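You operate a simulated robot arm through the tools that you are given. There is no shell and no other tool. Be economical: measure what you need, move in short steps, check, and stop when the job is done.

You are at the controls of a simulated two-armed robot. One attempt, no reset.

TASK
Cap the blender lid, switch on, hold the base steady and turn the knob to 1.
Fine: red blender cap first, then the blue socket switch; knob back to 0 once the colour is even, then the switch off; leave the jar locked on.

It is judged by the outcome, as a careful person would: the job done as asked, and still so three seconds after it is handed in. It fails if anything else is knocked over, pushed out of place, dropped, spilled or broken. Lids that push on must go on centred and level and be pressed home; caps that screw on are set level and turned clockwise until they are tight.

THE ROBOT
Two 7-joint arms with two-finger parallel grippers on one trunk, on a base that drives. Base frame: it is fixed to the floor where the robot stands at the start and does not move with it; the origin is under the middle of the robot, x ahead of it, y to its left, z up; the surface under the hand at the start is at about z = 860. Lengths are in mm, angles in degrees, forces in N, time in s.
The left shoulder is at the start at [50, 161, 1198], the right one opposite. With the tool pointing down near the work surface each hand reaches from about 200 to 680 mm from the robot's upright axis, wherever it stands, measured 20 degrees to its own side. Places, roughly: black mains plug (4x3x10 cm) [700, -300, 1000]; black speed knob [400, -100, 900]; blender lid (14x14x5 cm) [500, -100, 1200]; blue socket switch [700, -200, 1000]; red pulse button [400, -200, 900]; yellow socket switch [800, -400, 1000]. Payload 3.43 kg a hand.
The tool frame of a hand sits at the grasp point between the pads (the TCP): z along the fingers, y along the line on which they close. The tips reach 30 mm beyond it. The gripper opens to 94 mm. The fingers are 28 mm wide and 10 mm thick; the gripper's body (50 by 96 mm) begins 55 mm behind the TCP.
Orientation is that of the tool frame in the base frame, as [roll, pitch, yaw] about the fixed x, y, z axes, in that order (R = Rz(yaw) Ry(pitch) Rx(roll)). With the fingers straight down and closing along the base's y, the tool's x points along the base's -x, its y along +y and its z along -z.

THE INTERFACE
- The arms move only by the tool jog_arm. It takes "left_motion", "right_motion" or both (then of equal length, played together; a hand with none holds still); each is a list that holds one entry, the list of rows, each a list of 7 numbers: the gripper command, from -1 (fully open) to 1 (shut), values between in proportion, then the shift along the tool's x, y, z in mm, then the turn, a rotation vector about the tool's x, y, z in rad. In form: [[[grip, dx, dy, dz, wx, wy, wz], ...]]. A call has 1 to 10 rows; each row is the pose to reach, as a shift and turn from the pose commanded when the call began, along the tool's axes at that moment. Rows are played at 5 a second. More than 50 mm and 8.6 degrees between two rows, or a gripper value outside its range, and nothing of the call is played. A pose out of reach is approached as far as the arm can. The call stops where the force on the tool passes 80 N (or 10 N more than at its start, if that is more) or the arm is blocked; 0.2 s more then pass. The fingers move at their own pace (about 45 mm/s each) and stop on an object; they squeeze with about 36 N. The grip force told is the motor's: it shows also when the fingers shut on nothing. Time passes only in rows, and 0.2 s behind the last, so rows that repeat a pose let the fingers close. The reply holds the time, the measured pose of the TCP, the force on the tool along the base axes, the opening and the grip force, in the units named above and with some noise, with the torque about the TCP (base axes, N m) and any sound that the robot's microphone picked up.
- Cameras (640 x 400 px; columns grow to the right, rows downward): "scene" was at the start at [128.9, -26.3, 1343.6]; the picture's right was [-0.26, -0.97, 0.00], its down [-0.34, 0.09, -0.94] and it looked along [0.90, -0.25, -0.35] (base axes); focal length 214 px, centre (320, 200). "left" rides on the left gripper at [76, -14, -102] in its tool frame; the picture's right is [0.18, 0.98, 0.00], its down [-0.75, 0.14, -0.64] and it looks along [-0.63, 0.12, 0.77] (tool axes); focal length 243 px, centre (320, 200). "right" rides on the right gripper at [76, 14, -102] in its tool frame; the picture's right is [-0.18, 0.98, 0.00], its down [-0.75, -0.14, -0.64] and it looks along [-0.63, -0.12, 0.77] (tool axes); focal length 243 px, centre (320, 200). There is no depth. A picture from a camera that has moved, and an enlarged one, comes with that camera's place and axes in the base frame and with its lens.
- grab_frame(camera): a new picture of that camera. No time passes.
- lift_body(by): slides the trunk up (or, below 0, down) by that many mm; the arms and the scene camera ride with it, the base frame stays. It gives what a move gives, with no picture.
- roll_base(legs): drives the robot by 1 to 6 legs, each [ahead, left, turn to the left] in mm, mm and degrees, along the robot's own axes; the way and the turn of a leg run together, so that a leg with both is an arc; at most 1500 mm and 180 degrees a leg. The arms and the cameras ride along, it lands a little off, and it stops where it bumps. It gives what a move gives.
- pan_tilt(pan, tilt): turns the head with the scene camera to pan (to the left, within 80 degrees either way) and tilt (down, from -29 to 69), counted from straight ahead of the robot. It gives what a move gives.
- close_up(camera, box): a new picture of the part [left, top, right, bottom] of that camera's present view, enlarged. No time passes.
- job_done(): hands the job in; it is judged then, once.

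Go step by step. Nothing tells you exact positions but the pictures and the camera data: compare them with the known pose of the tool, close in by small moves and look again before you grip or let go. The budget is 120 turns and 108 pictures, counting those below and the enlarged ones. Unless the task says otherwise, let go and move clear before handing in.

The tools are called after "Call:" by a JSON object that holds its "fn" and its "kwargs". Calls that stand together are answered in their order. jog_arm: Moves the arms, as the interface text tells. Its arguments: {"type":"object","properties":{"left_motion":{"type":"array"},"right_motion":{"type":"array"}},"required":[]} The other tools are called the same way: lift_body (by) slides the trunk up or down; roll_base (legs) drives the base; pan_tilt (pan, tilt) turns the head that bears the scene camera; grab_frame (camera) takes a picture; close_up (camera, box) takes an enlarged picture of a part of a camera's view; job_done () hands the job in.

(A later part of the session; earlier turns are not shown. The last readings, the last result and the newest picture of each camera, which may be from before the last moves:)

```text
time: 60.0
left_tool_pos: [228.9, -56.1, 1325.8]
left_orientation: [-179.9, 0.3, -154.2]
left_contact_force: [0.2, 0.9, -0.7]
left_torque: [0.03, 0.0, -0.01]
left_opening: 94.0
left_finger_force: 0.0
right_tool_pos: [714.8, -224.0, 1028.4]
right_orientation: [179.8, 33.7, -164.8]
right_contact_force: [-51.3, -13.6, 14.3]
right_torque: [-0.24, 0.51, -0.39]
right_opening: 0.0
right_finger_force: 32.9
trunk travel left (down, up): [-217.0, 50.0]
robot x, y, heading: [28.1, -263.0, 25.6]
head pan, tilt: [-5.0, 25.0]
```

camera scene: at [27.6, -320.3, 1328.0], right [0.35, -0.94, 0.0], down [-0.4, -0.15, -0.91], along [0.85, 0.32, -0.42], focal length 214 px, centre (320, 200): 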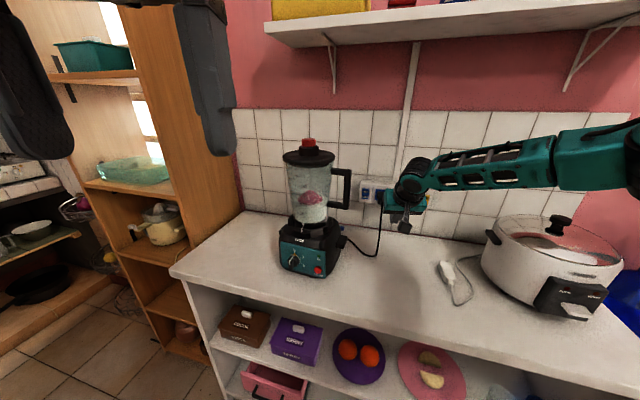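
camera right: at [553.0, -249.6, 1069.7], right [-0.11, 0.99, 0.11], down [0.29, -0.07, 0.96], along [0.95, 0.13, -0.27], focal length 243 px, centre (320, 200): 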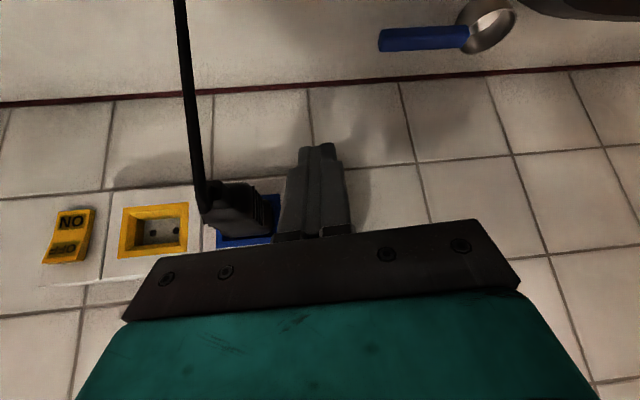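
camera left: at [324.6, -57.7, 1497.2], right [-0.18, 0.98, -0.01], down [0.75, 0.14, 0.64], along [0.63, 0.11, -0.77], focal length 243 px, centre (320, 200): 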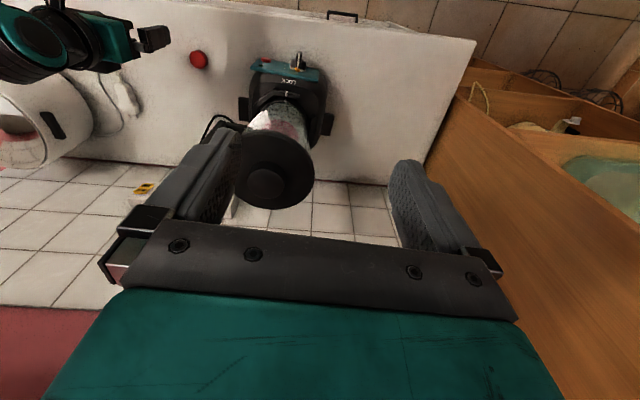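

Call:
{"fn": "close_up", "kwargs": {"camera": "scene", "box": [290, 180, 450, 300]}}

```text
3.33 times, centred on (370, 240) of scene
camera zoom: at [139.4, -215.4, 1329.0], right [0.35, -0.94, 0.0], down [-0.39, -0.15, -0.91], along [0.85, 0.32, -0.42], focal length 715 px, centre (153, 67)
```

zoom: 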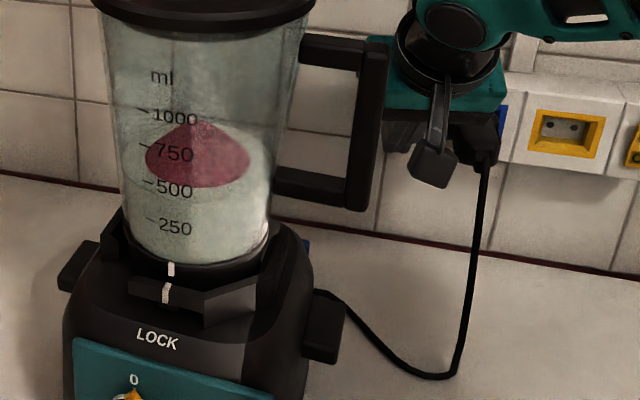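

Call:
{"fn": "roll_base", "kwargs": {"legs": [[-45, 21, 0], [-105, -42, 0]]}}

Call:
{"fn": "close_up", "kwargs": {"camera": "right", "box": [340, 150, 440, 230]}}

Call:
{"fn": "close_up", "kwargs": {"camera": "scene", "box": [270, 170, 410, 280]}}

```text
time: 61.8
left_tool_pos: [107.9, -141.0, 1324.7]
left_orientation: [180.0, 0.0, -154.2]
left_contact_force: [0.0, -0.4, 0.5]
left_torque: [0.01, -0.06, 0.0]
left_opening: 94.1
left_finger_force: 0.2
right_tool_pos: [592.8, -308.6, 1022.9]
right_orientation: [179.8, 33.4, -164.7]
right_contact_force: [-1.1, 0.2, 0.2]
right_torque: [0.04, -0.01, 0.0]
right_opening: 0.0
right_finger_force: 33.2
trunk travel left (down, up): [-217.0, 50.0]
robot x, y, heading: [-100.3, -348.0, 25.6]
head pan, tilt: [-5.0, 25.0]
```

```text
5.00 times, centred on (390, 190) of right
camera zoom: at [472.8, -327.3, 1067.0], right [-0.11, 0.99, 0.1], down [0.3, -0.07, 0.95], along [0.95, 0.14, -0.29], focal length 1213 px, centre (-30, 250)
```

zoom: 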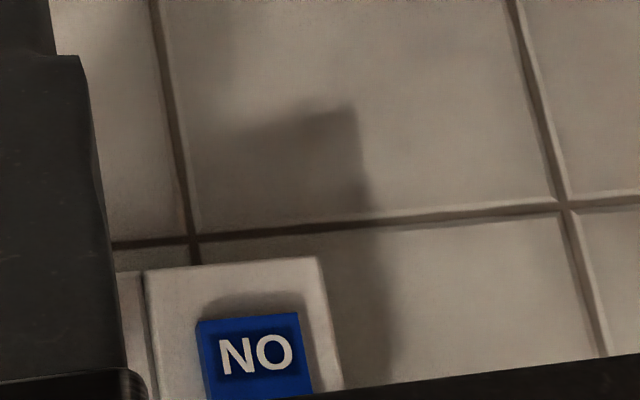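

```text
3.64 times, centred on (340, 225) of scene
camera zoom: at [18.8, -299.9, 1328.1], right [0.35, -0.94, 0.0], down [-0.39, -0.15, -0.91], along [0.85, 0.32, -0.42], focal length 780 px, centre (247, 109)
```

zoom: 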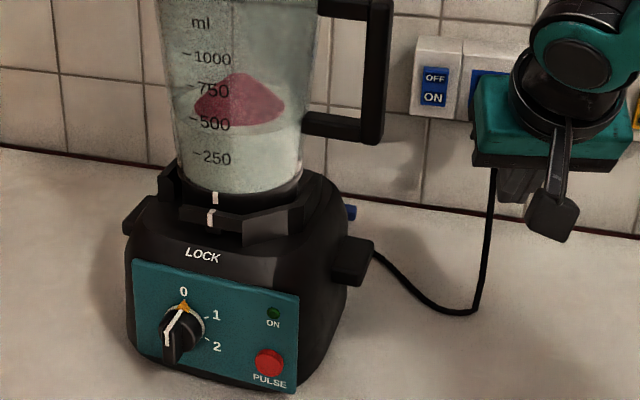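

Call:
{"fn": "close_up", "kwargs": {"camera": "scene", "box": [356, 176, 386, 201]}}

```text
16.00 times, centred on (371, 188) of scene
camera zoom: at [18.8, -299.9, 1328.1], right [0.35, -0.94, 0.0], down [-0.39, -0.15, -0.91], along [0.85, 0.32, -0.42], focal length 3432 px, centre (-496, 384)
```

zoom: 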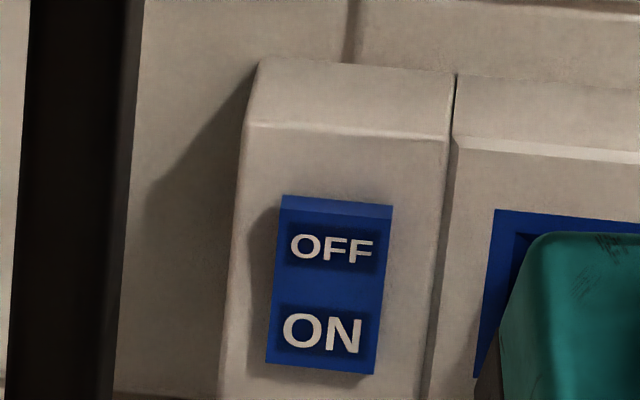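

I'll raise the hand out of the way and compare blue with yellow in one picture.

Call:
{"fn": "jog_arm", "kwargs": {"right_motion": [[[1, -20, 0, -30, 0, 0, 0], [1, -40, 0, -60, 0, 0, 0], [1, -60, 0, -90, 0, 0, 0], [1, -85, 0, -124, 0, 0, 0], [1, -105, 0, -155, 0, 0, 0]]]}}

Call:
{"fn": "close_up", "kwargs": {"camera": "scene", "box": [350, 165, 450, 225]}}

```text
time: 63.0
left_tool_pos: [107.9, -138.7, 1325.3]
left_orientation: [-180.0, -0.1, -154.2]
left_contact_force: [0.1, 0.2, 0.2]
left_torque: [-0.02, -0.05, 0.01]
left_opening: 94.2
left_finger_force: 0.1
right_tool_pos: [594.2, -307.4, 1212.5]
right_orientation: [179.9, 33.3, -164.7]
right_contact_force: [0.0, 0.3, 0.4]
right_torque: [-0.03, 0.03, 0.0]
right_opening: 0.0
right_finger_force: 32.7
trunk travel left (down, up): [-217.0, 50.0]
robot x, y, heading: [-101.9, -345.6, 25.5]
head pan, tilt: [-5.0, 25.0]
```

```text
6.40 times, centred on (400, 195) of scene
camera zoom: at [19.5, -299.1, 1327.9], right [0.35, -0.94, 0.0], down [-0.4, -0.15, -0.91], along [0.85, 0.32, -0.42], focal length 1373 px, centre (-192, 232)
```

zoom: 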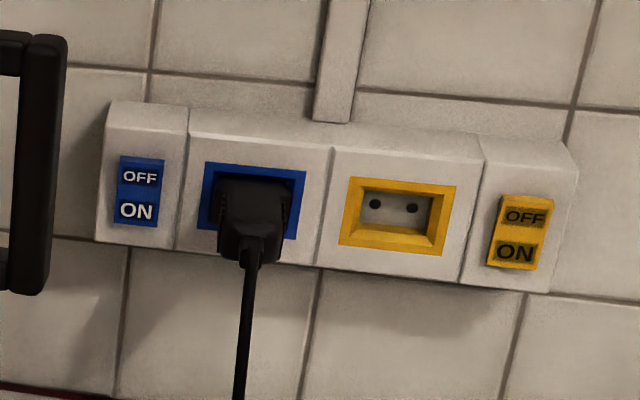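

Call:
{"fn": "close_up", "kwargs": {"camera": "scene", "box": [362, 184, 382, 204]}}

Call:
{"fn": "close_up", "kwargs": {"camera": "scene", "box": [421, 191, 441, 211]}}

```text
16.00 times, centred on (372, 194) of scene
camera zoom: at [19.5, -299.1, 1327.9], right [0.35, -0.94, 0.0], down [-0.4, -0.15, -0.91], along [0.85, 0.32, -0.42], focal length 3432 px, centre (-512, 296)
```

zoom: 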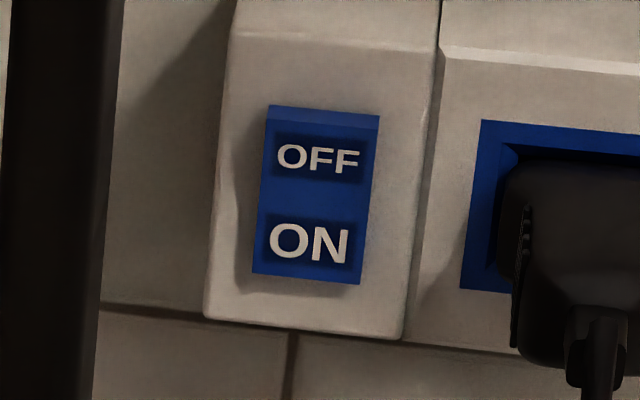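

```text
16.00 times, centred on (431, 201) of scene
camera zoom: at [19.5, -299.1, 1327.9], right [0.35, -0.94, 0.0], down [-0.4, -0.15, -0.91], along [0.85, 0.32, -0.42], focal length 3432 px, centre (-1456, 184)
```

zoom: 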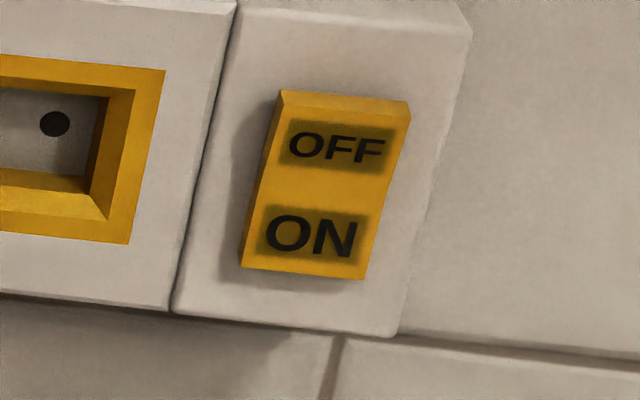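

The rocker appears flush at the ON end now (it moved the last 3 mm under light force). Next the knob: I'll bring the right hand back to pointing down and drive in front of the blender, heading straight.

Call:
{"fn": "jog_arm", "kwargs": {"right_motion": [[[1, 20, 0, -10, 0, 0.145, 0], [1, 40, 0, -20, 0, 0.29, 0], [1, 60, 0, -30, 0, 0.435, 0], [1, 80, 0, -40, 0, 0.58, 0]]]}}

Call:
{"fn": "roll_base", "kwargs": {"legs": [[-60, -60, 0], [0, 0, -25.5]]}}

```text
time: 64.0
left_tool_pos: [109.5, -140.3, 1324.4]
left_orientation: [179.9, -0.2, -154.2]
left_contact_force: [-0.1, -0.5, -0.2]
left_torque: [0.01, -0.03, -0.02]
left_opening: 94.1
left_finger_force: 0.0
right_tool_pos: [501.3, -342.2, 1196.2]
right_orientation: [179.8, 0.1, -164.5]
right_contact_force: [0.1, -0.4, 0.7]
right_torque: [0.02, -0.01, 0.01]
right_opening: 0.0
right_finger_force: 33.5
right hand out of reach, approached as far as the arm can: row 2, 3, 4
trunk travel left (down, up): [-217.0, 50.0]
robot x, y, heading: [-102.4, -349.0, 25.6]
head pan, tilt: [-5.0, 25.0]
```

```text
time: 66.5
left_tool_pos: [151.0, -332.1, 1325.8]
left_orientation: [-180.0, 0.0, 179.8]
left_contact_force: [0.3, -0.2, 0.6]
left_torque: [0.0, -0.01, 0.01]
left_opening: 94.2
left_finger_force: 0.0
right_tool_pos: [416.6, -685.2, 1196.0]
right_orientation: [179.9, 0.3, 169.5]
right_contact_force: [0.8, 0.1, 0.1]
right_torque: [0.01, 0.03, 0.0]
right_opening: 0.0
right_finger_force: 33.0
trunk travel left (down, up): [-217.0, 50.0]
robot x, y, heading: [-129.1, -428.0, -0.6]
head pan, tilt: [-5.0, 25.0]
```

Call:
{"fn": "jog_arm", "kwargs": {"right_motion": [[[0.3, 34, 24, 0, 0, 0, -0.09], [0.3, 68, 47, 0, 0, 0, -0.183], [0.3, 102, 70, 0, 0, 0, -0.183], [0.3, 135, 94, 0, 0, 0, -0.183]]]}}

Call:
{"fn": "roll_base", "kwargs": {"legs": [[0, 368, 0.6], [80, 0, 0]]}}

Call:
{"fn": "pan_tilt", "kwargs": {"pan": -5, "tilt": 45}}

Call:
{"fn": "grab_frame", "kwargs": {"camera": "scene"}}

```text
time: 67.5
left_tool_pos: [151.0, -332.2, 1325.3]
left_orientation: [179.9, -0.1, 179.9]
left_contact_force: [0.7, 0.0, 0.4]
left_torque: [0.01, -0.05, -0.04]
left_opening: 94.2
left_finger_force: 0.0
right_tool_pos: [298.8, -566.6, 1196.2]
right_orientation: [180.0, 0.2, -179.9]
right_contact_force: [-1.0, 0.1, 0.6]
right_torque: [-0.01, -0.02, 0.04]
right_opening: 32.8
right_finger_force: 0.0
trunk travel left (down, up): [-217.0, 50.0]
robot x, y, heading: [-132.3, -425.1, -0.4]
head pan, tilt: [-5.0, 25.0]
```

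```text
time: 72.0
left_tool_pos: [229.4, 42.1, 1323.3]
left_orientation: [179.9, 0.0, -179.2]
left_contact_force: [-0.5, 1.0, 0.0]
left_torque: [0.0, 0.02, 0.0]
left_opening: 94.1
left_finger_force: 0.1
right_tool_pos: [381.3, -190.9, 1196.1]
right_orientation: [179.8, 0.2, -179.1]
right_contact_force: [0.4, -1.1, -0.1]
right_torque: [-0.01, 0.02, -0.02]
right_opening: 32.7
right_finger_force: 0.0
trunk travel left (down, up): [-217.0, 50.0]
robot x, y, heading: [-49.2, -54.7, 0.9]
head pan, tilt: [-5.0, 25.0]
```

```text
time: 72.8
left_tool_pos: [228.4, 42.4, 1325.5]
left_orientation: [-180.0, -0.1, -179.3]
left_contact_force: [0.9, -0.5, -0.7]
left_torque: [-0.04, 0.04, -0.03]
left_opening: 94.0
left_finger_force: 0.1
right_tool_pos: [381.2, -191.1, 1196.5]
right_orientation: [179.8, 0.3, -179.1]
right_contact_force: [0.5, 0.3, 0.3]
right_torque: [0.0, 0.06, -0.02]
right_opening: 33.0
right_finger_force: 0.0
trunk travel left (down, up): [-217.0, 50.0]
robot x, y, heading: [-49.8, -58.7, 0.4]
head pan, tilt: [-5.0, 45.0]
```

```text
33 pictures are left
camera scene: at [70.8, -64.2, 1297.4], right [-0.08, -1.0, 0.0], down [-0.7, 0.05, -0.71], along [0.71, -0.05, -0.71], focal length 214 px, centre (320, 200)
```

scene: 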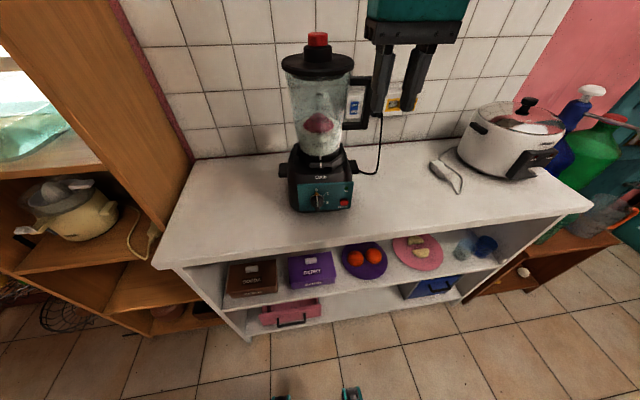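

Call:
{"fn": "close_up", "kwargs": {"camera": "scene", "box": [270, 140, 370, 220]}}

```text
5.00 times, centred on (320, 180) of scene
camera zoom: at [70.8, -64.2, 1297.4], right [-0.08, -1.0, 0.0], down [-0.7, 0.05, -0.71], along [0.71, -0.05, -0.71], focal length 1072 px, centre (320, 300)
```

zoom: 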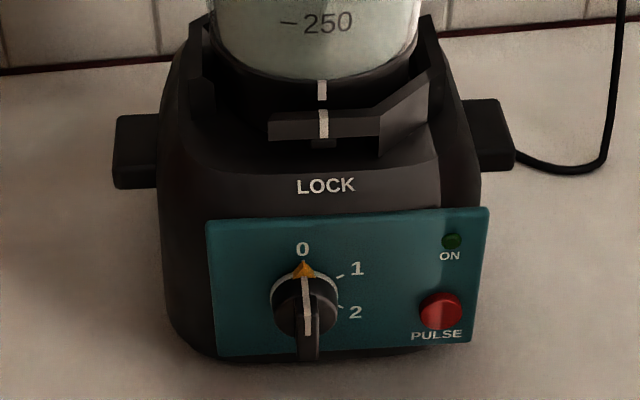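

The left tab is at about x 545–565, y -12…+11, z 920–956: I'll grip it with the left hand (closing along x), tilted outward to clear the lid. First draw the right hand back/down and turn the left hand.

Call:
{"fn": "jog_arm", "kwargs": {"left_motion": [[[-1, 0, 0, 0, 0, 0, 0.15], [-1, 0, 0, 0, 0, 0, 0.3], [-1, 0, 0, 0, 0, 0, 0.45], [-1, 0, 0, 0, 0, 0, 0.6], [-1, 0, 0, 0, 0, 0, 0.75], [-1, 0, 0, 0, 0, 0, 0.9], [-1, 0, 0, 0, 0, 0, 1.05], [-1, 0, 0, 0, 0, 0, 1.2], [-1, 0, 0, 0, 0, 0, 1.35], [-1, 0, 0, 0, 0, 0, 1.5]]], "right_motion": [[[0.2, 30, 0, 0, 0, 0, 0], [0.2, 60, 0, 0, 0, 0, 0], [0.2, 90, 0, 20, 0, 0, 0], [0.2, 90, 0, 50, 0, 0, 0], [0.2, 90, 0, 80, 0, 0, 0], [0.2, 90, 0, 110, 0, 0, 0], [0.2, 90, 0, 140, 0, 0, 0], [0.2, 90, 0, 140, 0, 0, 0], [0.2, 90, 0, 140, 0, 0, 0], [0.2, 90, 0, 140, 0, 0, 0]]]}}

Call:
{"fn": "roll_base", "kwargs": {"legs": [[80, 0, 0]]}}

```text
time: 75.0
left_tool_pos: [216.1, 34.7, 1312.3]
left_orientation: [-180.0, 0.1, 94.7]
left_contact_force: [0.3, 0.7, 0.8]
left_torque: [0.03, -0.01, -0.01]
left_opening: 94.1
left_finger_force: 0.0
left hand out of reach, approached as far as the arm can: row 10
right_tool_pos: [293.1, -193.0, 1057.7]
right_orientation: [179.8, 0.1, -179.1]
right_contact_force: [-1.0, -0.1, -0.3]
right_torque: [-0.02, 0.01, 0.04]
right_opening: 37.4
right_finger_force: 0.1
trunk travel left (down, up): [-217.0, 50.0]
robot x, y, heading: [-50.5, -54.7, 0.5]
head pan, tilt: [-5.0, 45.0]
```

```text
time: 76.0
left_tool_pos: [295.9, 34.8, 1313.9]
left_orientation: [-180.0, 0.1, 94.8]
left_contact_force: [-0.3, 0.6, -0.4]
left_torque: [-0.01, 0.05, -0.01]
left_opening: 94.0
left_finger_force: 0.1
right_tool_pos: [373.3, -192.0, 1057.4]
right_orientation: [179.8, 0.2, -179.0]
right_contact_force: [-0.9, 0.6, -0.3]
right_torque: [0.02, 0.03, 0.01]
right_opening: 37.8
right_finger_force: 0.0
trunk travel left (down, up): [-217.0, 50.0]
robot x, y, heading: [30.8, -56.1, 0.6]
head pan, tilt: [-5.0, 45.0]
```

Call:
{"fn": "jog_arm", "kwargs": {"left_motion": [[[-1, 20, 20, 10, 0, -0.04, 0], [-1, 38, 50, 25, 0, -0.09, 0], [-1, 38, 90, 45, 0, -0.13, 0], [-1, 38, 130, 65, 0, -0.18, 0], [-1, 38, 170, 85, 0, -0.22, 0], [-1, 38, 205, 110, 0, -0.27, 0], [-1, 38, 235, 138, 0, -0.31, 0], [-1, 38, 263, 164, 0, -0.35, 0]]]}}

Call:
{"fn": "grab_frame", "kwargs": {"camera": "left"}}

```text
time: 77.8
left_tool_pos: [367.3, 18.8, 1183.6]
left_orientation: [-179.9, 19.6, 95.6]
left_contact_force: [-0.6, -0.4, -0.7]
left_torque: [-0.03, 0.01, -0.03]
left_opening: 94.0
left_finger_force: 0.1
left hand out of reach, approached as far as the arm can: row 1, 2, 3, 4, 5, 6, 7, 8
right_tool_pos: [372.5, -191.3, 1058.4]
right_orientation: [180.0, 0.4, -179.0]
right_contact_force: [0.4, 0.3, 0.4]
right_torque: [-0.02, -0.02, 0.02]
right_opening: 37.7
right_finger_force: 0.2
trunk travel left (down, up): [-217.0, 50.0]
robot x, y, heading: [32.9, -55.3, 0.5]
head pan, tilt: [-5.0, 45.0]
```

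```text
31 pictures are left
camera left: at [342.8, 120.6, 1254.4], right [0.96, 0.27, -0.06], down [0.19, -0.48, 0.86], along [0.2, -0.84, -0.51], focal length 243 px, centre (320, 200)
```

left: 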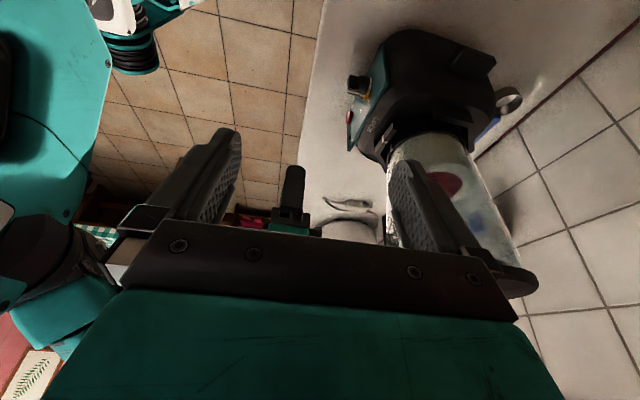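

The left wrist is at its limit with that yaw; turning the robot right ~35° will relieve it while keeping the knob in the right hand's reach.

Call:
{"fn": "roll_base", "kwargs": {"legs": [[-30, 0, 0], [0, 0, -35], [2, 44, 0]]}}

```text
time: 81.0
left_tool_pos: [343.0, -158.1, 1183.1]
left_orientation: [-179.9, 19.5, 60.0]
left_contact_force: [-0.9, 0.0, 0.4]
left_torque: [-0.01, 0.03, -0.03]
left_opening: 94.2
left_finger_force: 0.0
right_tool_pos: [228.3, -330.8, 1059.1]
right_orientation: [180.0, 0.4, 145.6]
right_contact_force: [0.0, -0.5, 0.8]
right_torque: [-0.04, 0.07, -0.04]
right_opening: 37.6
right_finger_force: 0.1
trunk travel left (down, up): [-217.0, 50.0]
robot x, y, heading: [29.3, -20.5, -34.8]
head pan, tilt: [-5.0, 45.0]
```

Call:
{"fn": "jog_arm", "kwargs": {"left_motion": [[[-1, 36, -9.6, -13, 0, 0, 0], [-1, 73, -19, -26, -0.025, 0, -0.07], [-1, 109, -29, -39, -0.06, 0, -0.165], [-1, 146, -38, -51, -0.088, 0, -0.247], [-1, 182, -48, -64, -0.117, 0, -0.33], [-1, 219, -57, -77, -0.146, 0, -0.412], [-1, 255, -67, -90, -0.175, 0, -0.494]]]}}

```text
time: 82.8
left_tool_pos: [404.4, 4.9, 1186.5]
left_orientation: [-179.1, 19.9, 80.2]
left_contact_force: [-0.1, 0.2, 0.6]
left_torque: [-0.03, 0.02, 0.01]
left_opening: 94.1
left_finger_force: 0.1
left hand out of reach, approached as far as the arm can: row 1, 5, 6, 7
right_tool_pos: [176.2, -370.2, 1053.9]
right_orientation: [179.3, -0.3, 136.6]
right_contact_force: [-0.3, -0.3, 1.0]
right_torque: [-0.02, -0.03, -0.06]
right_opening: 37.5
right_finger_force: 0.0
trunk travel left (down, up): [-217.0, 50.0]
robot x, y, heading: [28.8, -27.9, -43.9]
head pan, tilt: [-5.0, 45.0]
stopped in row 7 (left hand): the arm was blocked; the commanded pose is now the measured one
```

The arm was blocked and the base got twisted; I must look before anything else.

Call:
{"fn": "pan_tilt", "kwargs": {"pan": 40, "tilt": 30}}

Call:
{"fn": "grab_frame", "kwargs": {"camera": "scene"}}

Call:
{"fn": "grab_frame", "kwargs": {"camera": "left"}}

```text
time: 83.9
left_tool_pos: [407.8, 3.9, 1184.8]
left_orientation: [-178.7, 19.5, 80.7]
left_contact_force: [0.3, -0.4, -0.1]
left_torque: [0.0, -0.04, -0.01]
left_opening: 94.1
left_finger_force: 0.0
right_tool_pos: [178.5, -371.6, 1051.3]
right_orientation: [179.2, -0.6, 136.8]
right_contact_force: [0.6, 0.0, -0.4]
right_torque: [-0.02, 0.02, 0.0]
right_opening: 37.8
right_finger_force: 0.0
trunk travel left (down, up): [-217.0, 50.0]
robot x, y, heading: [23.4, -21.6, -43.8]
head pan, tilt: [40.0, 30.0]
```

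```text
30 pictures are left
camera scene: at [148.3, -76.7, 1318.8], right [-0.06, -1.0, -0.02], down [-0.5, 0.05, -0.86], along [0.86, -0.05, -0.5], focal length 214 px, centre (320, 200)
```

scene: 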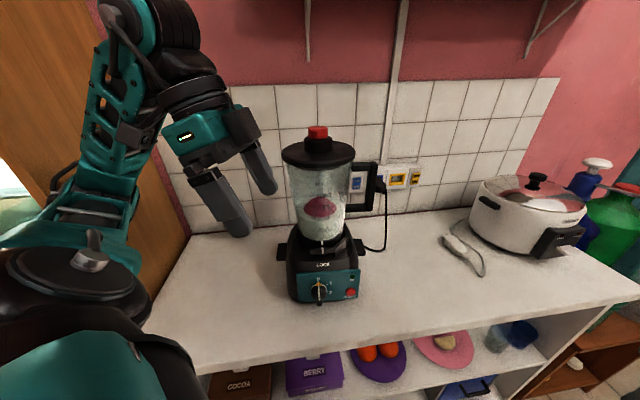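

```text
29 pictures are left
camera left: at [411.8, 109.7, 1257.2], right [1.0, 0.0, -0.08], down [0.07, -0.52, 0.85], along [-0.04, -0.86, -0.51], focal length 243 px, centre (320, 200)
```

left: 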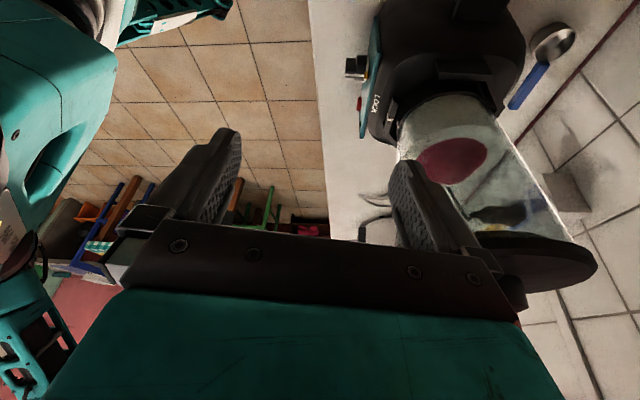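

Only the left elbow met the side cabinet; nothing is disturbed. I'll retract the left arm to a neutral pose, square the robot up, and use a simpler hold: pressing on the tab from above-left.

Call:
{"fn": "jog_arm", "kwargs": {"left_motion": [[[0, -18.7, -6.3, 0, 0, 0, 0], [0, -37, -12.5, 0, -0.046, 0, -0.13], [0, -56, -19, 0, -0.092, 0, -0.26], [0, -75, -25, 0, -0.138, 0, -0.39], [1, -93, -31, 0, -0.185, 0, -0.52], [1, -112, -37, 0, -0.23, 0, -0.65], [1, -131, -44, 0, -0.277, 0, -0.78], [1, -131, -44, 0, -0.323, 0, -0.913]]]}}

Call:
{"fn": "roll_base", "kwargs": {"legs": [[-20, -20, 0], [0, 0, 44]]}}

```text
time: 85.7
left_tool_pos: [342.0, -89.8, 1231.5]
left_orientation: [-178.9, 19.4, 136.8]
left_contact_force: [0.6, 0.1, -0.1]
left_torque: [0.02, -0.01, 0.01]
left_opening: 0.1
left_finger_force: 32.8
right_tool_pos: [178.7, -357.4, 1057.3]
right_orientation: [179.9, 0.3, 137.1]
right_contact_force: [-0.3, -0.1, 0.6]
right_torque: [-0.01, 0.0, 0.04]
right_opening: 37.5
right_finger_force: 0.1
trunk travel left (down, up): [-217.0, 50.0]
robot x, y, heading: [21.9, -25.0, -43.2]
head pan, tilt: [40.0, 30.0]
```

```text
time: 88.6
left_tool_pos: [271.6, 148.3, 1231.7]
left_orientation: [-178.9, 19.5, -179.3]
left_contact_force: [0.5, 0.2, 0.1]
left_torque: [0.0, -0.02, 0.0]
left_opening: 0.0
left_finger_force: 32.7
right_tool_pos: [341.9, -157.2, 1057.8]
right_orientation: [179.9, 0.4, -178.6]
right_contact_force: [0.8, -0.3, 0.1]
right_torque: [-0.04, 0.03, 0.0]
right_opening: 37.5
right_finger_force: 0.1
trunk travel left (down, up): [-217.0, 50.0]
robot x, y, heading: [0.9, -21.9, 0.8]
head pan, tilt: [40.0, 30.0]
```

Call:
{"fn": "roll_base", "kwargs": {"legs": [[35, 0, 0]]}}

Call:
{"fn": "jog_arm", "kwargs": {"left_motion": [[[1, -23, -7, 25, 0.05, 0, -0.017], [1, -47, -14, 50, 0.1, 0, -0.034], [1, -70, -21, 76, 0.15, 0, -0.05], [1, -93, -27, 101, 0.2, 0, -0.067], [1, -117, -34, 126, 0.25, 0, -0.084], [1, -140, -41, 151, 0.29, 0, -0.1], [1, -163, -48, 177, 0.33, 0, -0.117]]]}}

```text
time: 89.5
left_tool_pos: [308.2, 148.8, 1231.1]
left_orientation: [-178.9, 19.4, -179.2]
left_contact_force: [-0.5, 0.7, 0.6]
left_torque: [-0.02, 0.04, 0.0]
left_opening: 0.1
left_finger_force: 33.0
right_tool_pos: [374.1, -155.9, 1058.1]
right_orientation: [179.8, 0.1, -178.7]
right_contact_force: [-0.5, -0.2, -0.4]
right_torque: [0.0, 0.01, 0.0]
right_opening: 37.5
right_finger_force: 0.1
trunk travel left (down, up): [-217.0, 50.0]
robot x, y, heading: [30.6, -23.6, 0.8]
head pan, tilt: [40.0, 30.0]
```

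```text
time: 91.1
left_tool_pos: [519.7, 102.9, 1119.9]
left_orientation: [-157.7, 18.1, -172.3]
left_contact_force: [0.1, 0.0, 0.2]
left_torque: [-0.01, -0.01, -0.03]
left_opening: 0.0
left_finger_force: 33.0
right_tool_pos: [376.3, -156.7, 1057.4]
right_orientation: [179.9, 0.2, -178.6]
right_contact_force: [1.0, 0.2, 0.2]
right_torque: [-0.02, -0.01, -0.02]
right_opening: 37.5
right_finger_force: 0.0
trunk travel left (down, up): [-217.0, 50.0]
robot x, y, heading: [34.0, -20.5, 1.0]
head pan, tilt: [40.0, 30.0]
```

Call:
{"fn": "jog_arm", "kwargs": {"left_motion": [[[1, 6, -10, 33, 0, 0, 0], [1, 12, -19, 66, 0, 0, 0], [1, 17, -28, 99, 0, 0, 0], [1, 23, -38, 128, 0, 0, 0]]]}}

Call:
{"fn": "pan_tilt", "kwargs": {"pan": -2, "tilt": 45}}

Call:
{"fn": "close_up", "kwargs": {"camera": "scene", "box": [240, 100, 400, 220]}}

```text
time: 92.1
left_tool_pos: [542.0, 19.1, 1012.1]
left_orientation: [-157.6, 18.2, -172.4]
left_contact_force: [0.0, -0.8, -0.3]
left_torque: [0.0, 0.04, 0.01]
left_opening: 0.0
left_finger_force: 33.9
right_tool_pos: [374.5, -157.2, 1058.1]
right_orientation: [179.8, 0.3, -178.7]
right_contact_force: [0.0, 0.0, 0.5]
right_torque: [-0.01, -0.02, -0.02]
right_opening: 37.4
right_finger_force: 0.1
trunk travel left (down, up): [-217.0, 50.0]
robot x, y, heading: [32.1, -22.6, 0.8]
head pan, tilt: [40.0, 30.0]
```

```text
time: 93.2
left_tool_pos: [541.8, 19.0, 1012.1]
left_orientation: [-157.8, 18.1, -172.3]
left_contact_force: [0.8, -0.1, 0.4]
left_torque: [0.03, 0.0, 0.01]
left_opening: 0.0
left_finger_force: 33.0
right_tool_pos: [374.0, -156.3, 1058.7]
right_orientation: [179.9, 0.3, -178.7]
right_contact_force: [0.7, 0.4, 0.2]
right_torque: [-0.02, 0.01, 0.0]
right_opening: 37.6
right_finger_force: 0.0
trunk travel left (down, up): [-217.0, 50.0]
robot x, y, heading: [31.7, -25.2, 1.1]
head pan, tilt: [-2.0, 45.0]
```

```text
3.33 times, centred on (320, 160) of scene
camera zoom: at [153.1, -24.8, 1297.4], right [-0.02, -1.0, 0.0], down [-0.71, 0.01, -0.71], along [0.71, -0.01, -0.71], focal length 715 px, centre (320, 333)
```

zoom: 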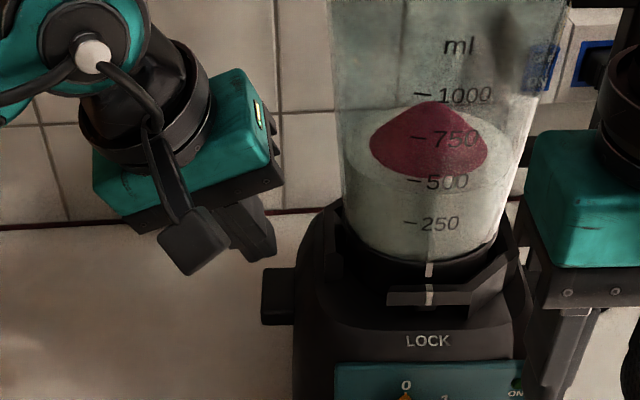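

Call:
{"fn": "jog_arm", "kwargs": {"left_motion": [[[1, 5, 0, 13, 0, 0, 0], [1, 8, 2, 21, 0, 0, 0], [1, 9, 4, 25, 0, 0, 0], [1, 10, 5, 28, 0, 0, 0], [1, 10.5, 5.7, 30, 0, 0, 0]]]}}

```text
time: 94.4
left_tool_pos: [541.4, 12.9, 982.5]
left_orientation: [-157.7, 18.1, -172.3]
left_contact_force: [0.1, 0.0, 0.0]
left_torque: [-0.02, 0.0, -0.04]
left_opening: 0.0
left_finger_force: 33.5
right_tool_pos: [374.5, -156.7, 1058.1]
right_orientation: [179.8, 0.2, -178.7]
right_contact_force: [0.4, -0.2, -0.5]
right_torque: [-0.03, -0.01, -0.01]
right_opening: 37.3
right_finger_force: 0.0
trunk travel left (down, up): [-217.0, 50.0]
robot x, y, heading: [31.5, -22.6, 0.9]
head pan, tilt: [-2.0, 45.0]
```

Call:
{"fn": "jog_arm", "kwargs": {"left_motion": [[[1, 0.6, 0.7, 1.8, 0, 0, 0], [1, 1.2, 1.4, 3.5, 0, 0, 0], [1, 1.9, 2.2, 5.3, 0, 0, 0], [1, 2.5, 2.9, 7, 0, 0, 0], [1, 2.5, 2.9, 7, 0, 0, 0]]]}}

Call:
{"fn": "close_up", "kwargs": {"camera": "scene", "box": [250, 140, 370, 230]}}

```text
time: 95.6
left_tool_pos: [540.6, 12.1, 981.3]
left_orientation: [-157.1, 18.8, -172.0]
left_contact_force: [-2.0, 5.4, 34.6]
left_torque: [0.03, 0.11, -0.04]
left_opening: 0.3
left_finger_force: 32.4
right_tool_pos: [373.2, -156.4, 1058.4]
right_orientation: [180.0, 0.4, -178.7]
right_contact_force: [0.1, -0.1, 0.0]
right_torque: [-0.01, 0.02, -0.02]
right_opening: 37.6
right_finger_force: 0.1
trunk travel left (down, up): [-217.0, 50.0]
robot x, y, heading: [31.0, -19.9, 0.8]
head pan, tilt: [-2.0, 45.0]
```

```text
4.44 times, centred on (310, 185) of scene
camera zoom: at [149.9, -24.5, 1298.0], right [-0.02, -1.0, 0.0], down [-0.7, 0.01, -0.71], along [0.71, -0.01, -0.7], focal length 953 px, centre (364, 267)
```

zoom: 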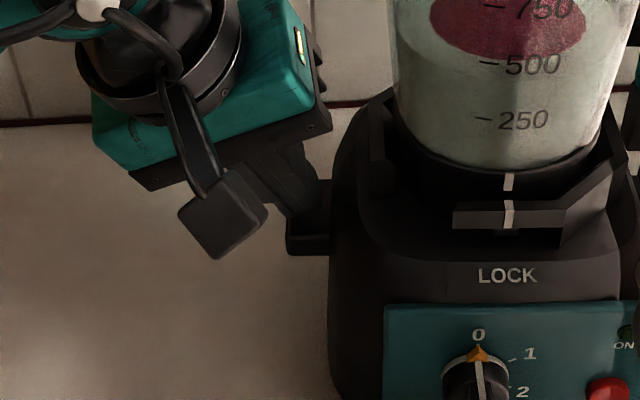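

The left hand holds the tab down with 35 N. Now I bring the right hand in front of the knob (axis about y -84, z 920), tilted to keep clear of the jar.

Call:
{"fn": "jog_arm", "kwargs": {"right_motion": [[[0.1, -4, 18, 12, 0, -0.09, 0], [0.1, -8, 36, 24, 0, -0.18, 0], [0.1, -13, 54, 36, 0, -0.27, 0], [0.1, -18, 72, 48, 0, -0.35, 0]]]}}

Call:
{"fn": "grab_frame", "kwargs": {"camera": "right"}}

```text
time: 96.6
left_tool_pos: [540.4, 11.8, 981.2]
left_orientation: [-157.3, 18.8, -172.1]
left_contact_force: [-1.1, 4.2, 35.2]
left_torque: [-0.04, 0.09, 0.0]
left_opening: 0.0
left_finger_force: 33.3
right_tool_pos: [390.3, -111.5, 1019.8]
right_orientation: [179.9, 20.5, -178.9]
right_contact_force: [-1.0, 0.4, -0.1]
right_torque: [-0.01, 0.0, -0.03]
right_opening: 42.2
right_finger_force: 0.1
right hand out of reach, approached as far as the arm can: row 3, 4
trunk travel left (down, up): [-217.0, 50.0]
robot x, y, heading: [40.0, -21.1, 1.1]
head pan, tilt: [-2.0, 45.0]
```

```text
26 pictures are left
camera right: at [282.4, -100.3, 1088.6], right [0.15, 0.99, 0.07], down [0.48, -0.13, 0.87], along [0.86, -0.1, -0.5], focal length 243 px, centre (320, 200)
```

right: 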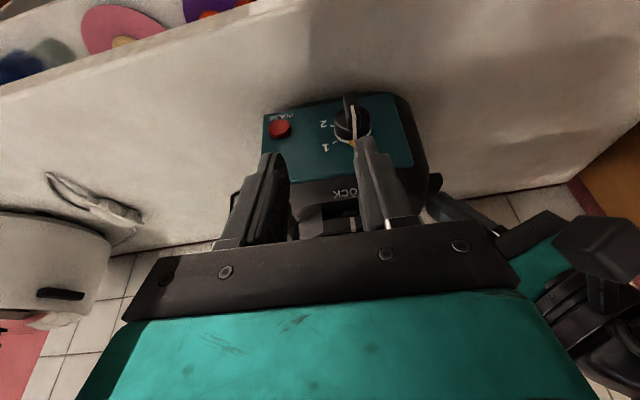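

The right hand can't reach further left, but with a wider opening its left finger already stands left of the bar, so I'll lower straddling the bar and push to the right.

Call:
{"fn": "jog_arm", "kwargs": {"right_motion": [[[-0.57, 0, 0, 0, 0, 0, 0], [-0.57, 0, 0, 0, 0, 0, 0], [-0.57, 1, 0, 20, 0, 0, 0], [-0.57, 1.5, 0, 40, 0, 0, 0], [-0.57, 1.5, 0, 45, 0, 0, 0]]]}}

Call:
{"fn": "close_up", "kwargs": {"camera": "right", "box": [220, 60, 440, 240]}}

Call:
{"fn": "close_up", "kwargs": {"camera": "scene", "box": [280, 160, 400, 250]}}

```text
time: 97.8
left_tool_pos: [541.1, 11.9, 981.4]
left_orientation: [-157.2, 18.7, -172.1]
left_contact_force: [-0.7, 1.5, 34.9]
left_torque: [-0.06, 0.1, -0.03]
left_opening: 0.1
left_finger_force: 32.6
right_tool_pos: [404.2, -127.1, 983.8]
right_orientation: [179.8, 20.5, -178.8]
right_contact_force: [-0.4, -0.8, 0.3]
right_torque: [-0.01, -0.01, 0.01]
right_opening: 74.0
right_finger_force: 0.1
right hand out of reach, approached as far as the arm can: row 3, 4, 5
trunk travel left (down, up): [-217.0, 50.0]
robot x, y, heading: [31.0, -21.6, 1.0]
head pan, tilt: [-2.0, 45.0]
```

```text
2.22 times, centred on (330, 150) of right
camera zoom: at [296.3, -114.4, 1053.8], right [0.15, 0.99, 0.07], down [0.48, -0.13, 0.86], along [0.86, -0.1, -0.5], focal length 539 px, centre (298, 311)
```

zoom: 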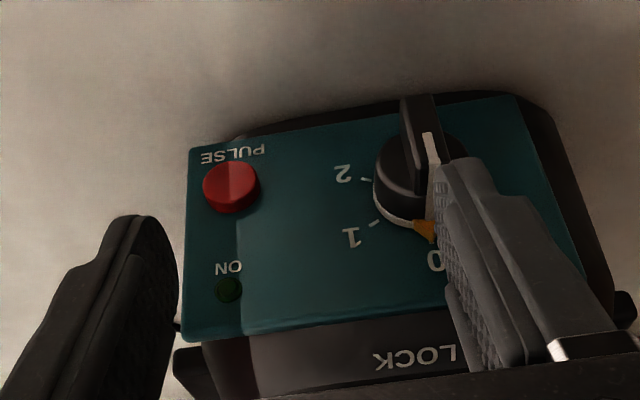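

```text
4.44 times, centred on (340, 205) of scene
camera zoom: at [150.1, -24.9, 1297.8], right [-0.02, -1.0, 0.0], down [-0.7, 0.01, -0.71], along [0.71, -0.01, -0.7], focal length 953 px, centre (231, 178)
```

zoom: 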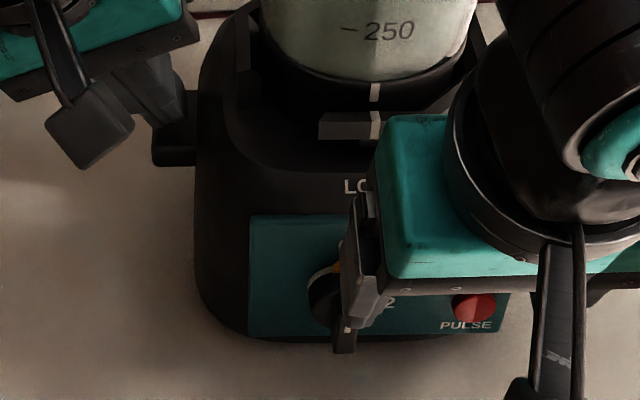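

The hand was dragged right again. Lowering the trunk and shifting the base a little left should free the right arm, so I lift both hands, reposition, and re-press.

Call:
{"fn": "jog_arm", "kwargs": {"left_motion": [[[1, -9, -11, -26, 0, 0, 0], [1, -19, -22, -53, 0, 0, 0], [1, -28, -32, -79, 0, 0, 0], [1, -28, -32, -79, 0, 0, 0]]], "right_motion": [[[-0.57, 4, 0, -18, 0, 0, 0], [-0.57, 8, 0, -35, 0, 0, 0], [-0.57, 12, 0, -52, 0, 0, 0], [-0.57, 16, 0, -70, 0, 0, 0]]]}}

Call:
{"fn": "lift_body", "kwargs": {"by": -80}}

Call:
{"fn": "roll_base", "kwargs": {"legs": [[0, 25, -1]]}}

```text
time: 98.8
left_tool_pos: [540.8, 12.7, 1062.5]
left_orientation: [-157.8, 18.1, -172.3]
left_contact_force: [0.4, 0.2, 0.1]
left_torque: [0.0, 0.0, 0.0]
left_opening: 0.0
left_finger_force: 32.6
right_tool_pos: [367.2, -127.5, 1045.2]
right_orientation: [179.8, 20.4, -178.8]
right_contact_force: [-0.7, -0.7, 0.1]
right_torque: [0.0, 0.01, -0.02]
right_opening: 73.5
right_finger_force: 0.0
trunk travel left (down, up): [-217.0, 50.0]
robot x, y, heading: [32.9, -25.4, 0.8]
head pan, tilt: [-2.0, 45.0]
```

```text
time: 100.0
left_tool_pos: [541.1, 13.0, 982.5]
left_orientation: [-157.7, 18.1, -172.2]
left_contact_force: [0.4, -0.3, -0.2]
left_torque: [0.0, 0.04, 0.0]
left_opening: 0.0
left_finger_force: 32.6
right_tool_pos: [367.8, -128.0, 964.6]
right_orientation: [179.8, 20.3, -178.8]
right_contact_force: [-0.8, -0.6, 0.9]
right_torque: [-0.01, 0.02, 0.02]
right_opening: 73.9
right_finger_force: 0.1
trunk travel left (down, up): [-137.0, 130.0]
robot x, y, heading: [34.4, -22.0, 0.9]
head pan, tilt: [-2.0, 45.0]
```

```text
time: 100.9
left_tool_pos: [541.1, 30.2, 982.5]
left_orientation: [-157.7, 18.2, -173.2]
left_contact_force: [1.3, 0.1, 0.5]
left_torque: [0.0, -0.01, 0.0]
left_opening: 0.1
left_finger_force: 32.7
right_tool_pos: [365.4, -108.1, 964.5]
right_orientation: [179.8, 20.3, -179.7]
right_contact_force: [0.5, 0.7, -0.3]
right_torque: [0.0, 0.0, -0.03]
right_opening: 73.8
right_finger_force: 0.0
trunk travel left (down, up): [-137.0, 130.0]
robot x, y, heading: [34.9, 1.3, 0.0]
head pan, tilt: [-2.0, 45.0]
```

Call:
{"fn": "jog_arm", "kwargs": {"left_motion": [[[1, -2.5, -2.9, -7, 0, 0, 0], [1, -0.3, -18.8, -1.3, 0, 0, 0], [1, 2.2, -15.9, 5.7, 0, 0, 0], [1, 3.4, -14.5, 9.2, 0, 0, 0], [1, 4.4, -13.4, 11.9, 0, 0, 0], [1, 4.7, -13, 12.8, 0, 0, 0]]]}}

Call:
{"fn": "jog_arm", "kwargs": {"right_motion": [[[-0.57, -14, 0, 6, 0, 0, 0], [-0.57, -27, 0, 12, 0, 0, 0], [-0.57, -34, 0, 16, 0, 0, 0]]]}}

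Call:
{"fn": "close_up", "kwargs": {"camera": "right", "box": [220, 60, 440, 240]}}

```text
time: 102.3
left_tool_pos: [541.6, 12.7, 981.1]
left_orientation: [-157.4, 18.7, -172.9]
left_contact_force: [1.4, 7.5, 28.6]
left_torque: [0.14, 0.0, -0.02]
left_opening: 0.0
left_finger_force: 33.2
right_tool_pos: [364.0, -107.7, 966.6]
right_orientation: [179.9, 20.5, -179.7]
right_contact_force: [-0.1, -0.5, 1.0]
right_torque: [0.01, -0.02, 0.0]
right_opening: 73.5
right_finger_force: 0.1
trunk travel left (down, up): [-137.0, 130.0]
robot x, y, heading: [30.1, 4.0, -0.1]
head pan, tilt: [-2.0, 45.0]
```

```text
time: 103.1
left_tool_pos: [541.3, 12.0, 980.8]
left_orientation: [-157.4, 18.6, -173.0]
left_contact_force: [5.8, 6.2, 31.2]
left_torque: [0.07, -0.13, -0.02]
left_opening: 0.0
left_finger_force: 33.2
right_tool_pos: [401.4, -105.8, 963.8]
right_orientation: [180.0, 20.6, -179.6]
right_contact_force: [0.0, 0.0, 0.0]
right_torque: [-0.01, -0.04, 0.01]
right_opening: 74.0
right_finger_force: 0.1
trunk travel left (down, up): [-137.0, 130.0]
robot x, y, heading: [33.2, 1.3, 0.3]
head pan, tilt: [-2.0, 45.0]
```

```text
2.22 times, centred on (330, 150) of right
camera zoom: at [294.1, -93.5, 1031.7], right [0.17, 0.98, 0.07], down [0.48, -0.14, 0.86], along [0.86, -0.11, -0.5], focal length 539 px, centre (298, 311)
```

zoom: 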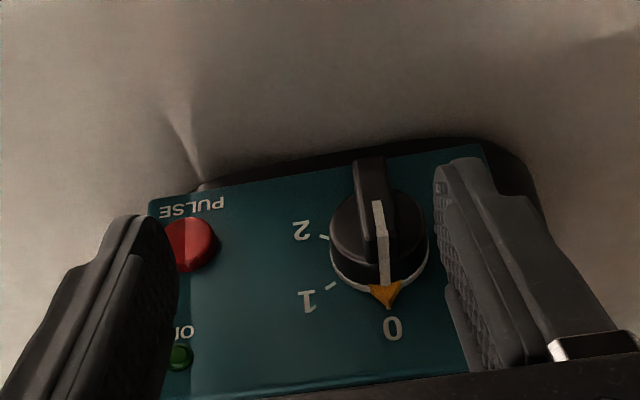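

Now the view is clear: the bar points at 0 with the left finger on its left. I'll advance 9 mm and push the bar's top to the right toward 1.

Call:
{"fn": "jog_arm", "kwargs": {"right_motion": [[[-0.57, -6.3, 0, 8.8, 0, 0, 0], [-0.57, -6.3, -6, 8.8, 0, 0, 0], [-0.57, -6.3, -11, 8.8, 0, 0, 0], [-0.57, -6.3, -15, 8.8, 0, 0, 0], [-0.57, -6.3, -19, 8.8, 0, 0, 0], [-0.57, -6.3, -19, 8.8, 0, 0, 0]]]}}

Call:
{"fn": "close_up", "kwargs": {"camera": "right", "box": [220, 60, 440, 240]}}

```text
time: 104.5
left_tool_pos: [540.6, 11.8, 981.5]
left_orientation: [-157.1, 18.6, -173.1]
left_contact_force: [7.4, 2.1, 28.8]
left_torque: [0.0, -0.18, 0.03]
left_opening: 0.0
left_finger_force: 32.9
right_tool_pos: [411.5, -125.6, 958.1]
right_orientation: [179.8, 20.5, -179.7]
right_contact_force: [-1.6, 3.4, 7.5]
right_torque: [0.42, -0.06, 0.01]
right_opening: 75.4
right_finger_force: 1.6
trunk travel left (down, up): [-137.0, 130.0]
robot x, y, heading: [35.8, 3.8, -0.3]
head pan, tilt: [-2.0, 45.0]
```

```text
2.22 times, centred on (330, 150) of right
camera zoom: at [302.8, -112.9, 1026.7], right [0.17, 0.98, 0.07], down [0.48, -0.14, 0.87], along [0.86, -0.11, -0.5], focal length 539 px, centre (298, 311)
```

zoom: 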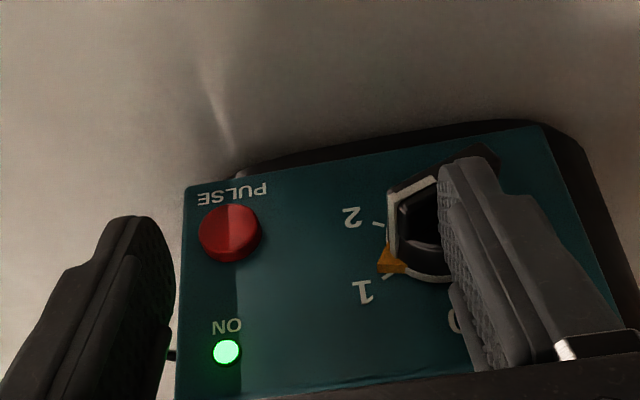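

The green ON lamp is lit – the blender is running. I'll ease the finger off and check the pointer against 1 and the jar contents.

Call:
{"fn": "jog_arm", "kwargs": {"right_motion": [[[-0.57, 0, 5, 0, 0, 0, 0], [-0.57, 0, 9, 0, 0, 0, 0]]]}}

Call:
{"fn": "close_up", "kwargs": {"camera": "right", "box": [310, 100, 410, 200]}}

Call:
{"fn": "close_up", "kwargs": {"camera": "scene", "box": [250, 60, 410, 220]}}

```text
time: 105.1
left_tool_pos: [541.5, 12.8, 981.5]
left_orientation: [-157.4, 18.6, -173.1]
left_contact_force: [3.5, 3.6, 30.2]
left_torque: [0.0, -0.04, 0.02]
left_opening: 0.1
left_finger_force: 32.8
right_tool_pos: [409.5, -118.3, 955.3]
right_orientation: [179.9, 20.3, -179.7]
right_contact_force: [-1.0, -0.5, -1.0]
right_torque: [0.04, 0.02, 0.0]
right_opening: 73.8
right_finger_force: 0.1
trunk travel left (down, up): [-137.0, 130.0]
robot x, y, heading: [35.7, 1.7, -0.0]
head pan, tilt: [-2.0, 45.0]
```

```text
4.00 times, centred on (360, 150) of right
camera zoom: at [302.2, -104.4, 1025.0], right [0.17, 0.98, 0.07], down [0.48, -0.14, 0.86], along [0.86, -0.11, -0.5], focal length 970 px, centre (160, 400)
```

zoom: 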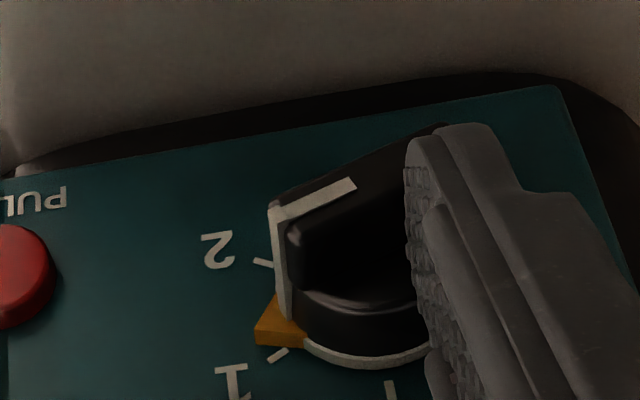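

```text
2.50 times, centred on (330, 140) of scene
camera zoom: at [150.8, -1.9, 1217.6], right [-0.04, -1.0, 0.0], down [-0.71, 0.02, -0.71], along [0.71, -0.03, -0.71], focal length 536 px, centre (295, 350)
```

zoom: 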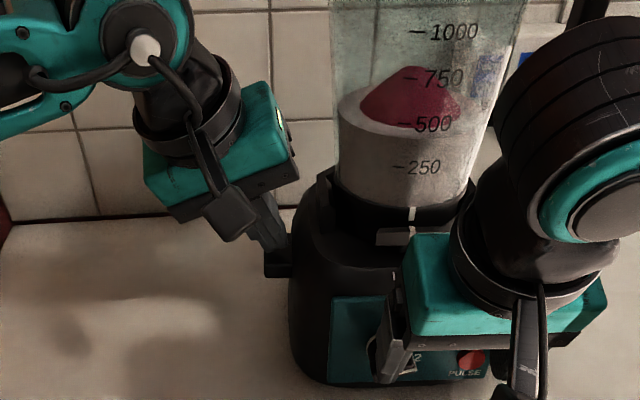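

The knob is at 1 and mixing has begun. I'll hold still and let it run.

Call:
{"fn": "jog_arm", "kwargs": {"right_motion": [[[-0.57, 0, 0, 0, 0, 0, 0], [-0.57, 0, 0, 0, 0, 0, 0], [-0.57, 0, 0, 0, 0, 0, 0], [-0.57, 0, 0, 0, 0, 0, 0], [-0.57, 0, 0, 0, 0, 0, 0], [-0.57, 0, 0, 0, 0, 0, 0], [-0.57, 0, 0, 0, 0, 0, 0], [-0.57, 0, 0, 0, 0, 0, 0], [-0.57, 0, 0, 0, 0, 0, 0], [-0.57, 0, 0, 0, 0, 0, 0]]]}}

Call:
{"fn": "jog_arm", "kwargs": {"right_motion": [[[-0.57, 0, 0, 0, 0, 0, 0], [-0.57, 0, 0, 0, 0, 0, 0], [-0.57, 0, 0, 0, 0, 0, 0], [-0.57, 0, 0, 0, 0, 0, 0], [-0.57, 0, 0, 0, 0, 0, 0], [-0.57, 0, 0, 0, 0, 0, 0], [-0.57, 0, 0, 0, 0, 0, 0], [-0.57, 0, 0, 0, 0, 0, 0], [-0.57, 0, 0, 0, 0, 0, 0], [-0.57, 0, 0, 0, 0, 0, 0]]]}}

Call:
{"fn": "close_up", "kwargs": {"camera": "scene", "box": [250, 60, 410, 220]}}

```text
time: 107.3
left_tool_pos: [540.3, 10.8, 981.4]
left_orientation: [-157.3, 18.6, -173.1]
left_contact_force: [-1.0, -0.3, 30.1]
left_torque: [-0.06, 0.08, 0.01]
left_opening: 0.0
left_finger_force: 33.3
right_tool_pos: [410.5, -118.2, 956.2]
right_orientation: [179.8, 20.5, -179.7]
right_contact_force: [-0.1, -0.3, 0.3]
right_torque: [-0.02, 0.01, 0.01]
right_opening: 73.8
right_finger_force: 0.0
trunk travel left (down, up): [-137.0, 130.0]
robot x, y, heading: [32.6, 5.5, -0.1]
head pan, tilt: [-2.0, 45.0]
```

```text
time: 109.5
left_tool_pos: [539.8, 12.0, 981.3]
left_orientation: [-157.2, 18.6, -173.1]
left_contact_force: [-0.8, -0.5, 31.4]
left_torque: [-0.08, 0.05, -0.01]
left_opening: 0.0
left_finger_force: 33.0
right_tool_pos: [409.7, -118.1, 956.8]
right_orientation: [179.8, 20.5, -179.7]
right_contact_force: [-0.3, 0.0, 0.4]
right_torque: [-0.01, 0.02, 0.01]
right_opening: 74.0
right_finger_force: 0.1
trunk travel left (down, up): [-137.0, 130.0]
robot x, y, heading: [34.6, 1.9, -0.1]
head pan, tilt: [-2.0, 45.0]
```

```text
2.50 times, centred on (330, 140) of scene
camera zoom: at [150.5, -2.2, 1217.7], right [-0.04, -1.0, 0.0], down [-0.7, 0.03, -0.71], along [0.71, -0.02, -0.71], focal length 536 px, centre (295, 350)
```

zoom: 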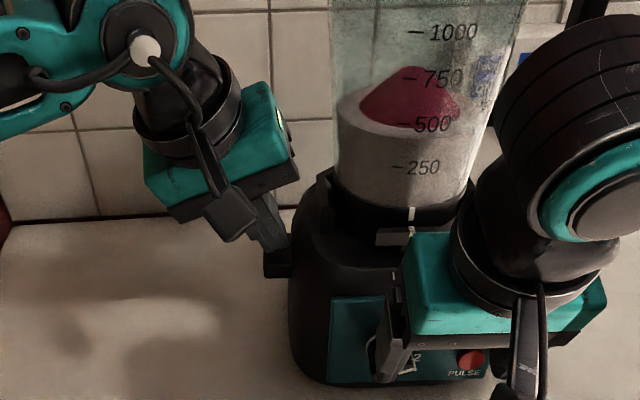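

Call:
{"fn": "close_up", "kwargs": {"camera": "right", "box": [220, 60, 440, 240]}}

```text
2.22 times, centred on (330, 150) of right
camera zoom: at [302.2, -104.5, 1025.5], right [0.17, 0.98, 0.07], down [0.48, -0.14, 0.86], along [0.86, -0.11, -0.5], focal length 539 px, centre (298, 311)
```

zoom: 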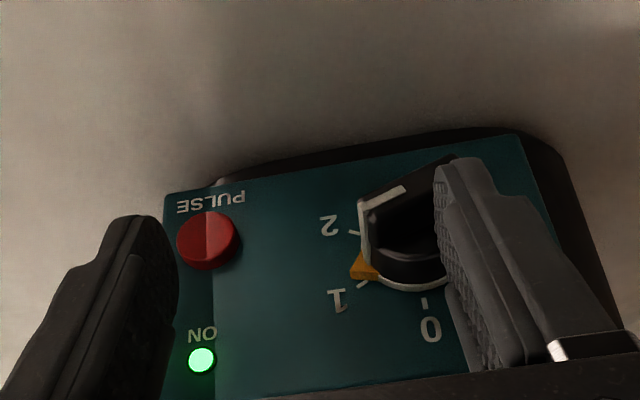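

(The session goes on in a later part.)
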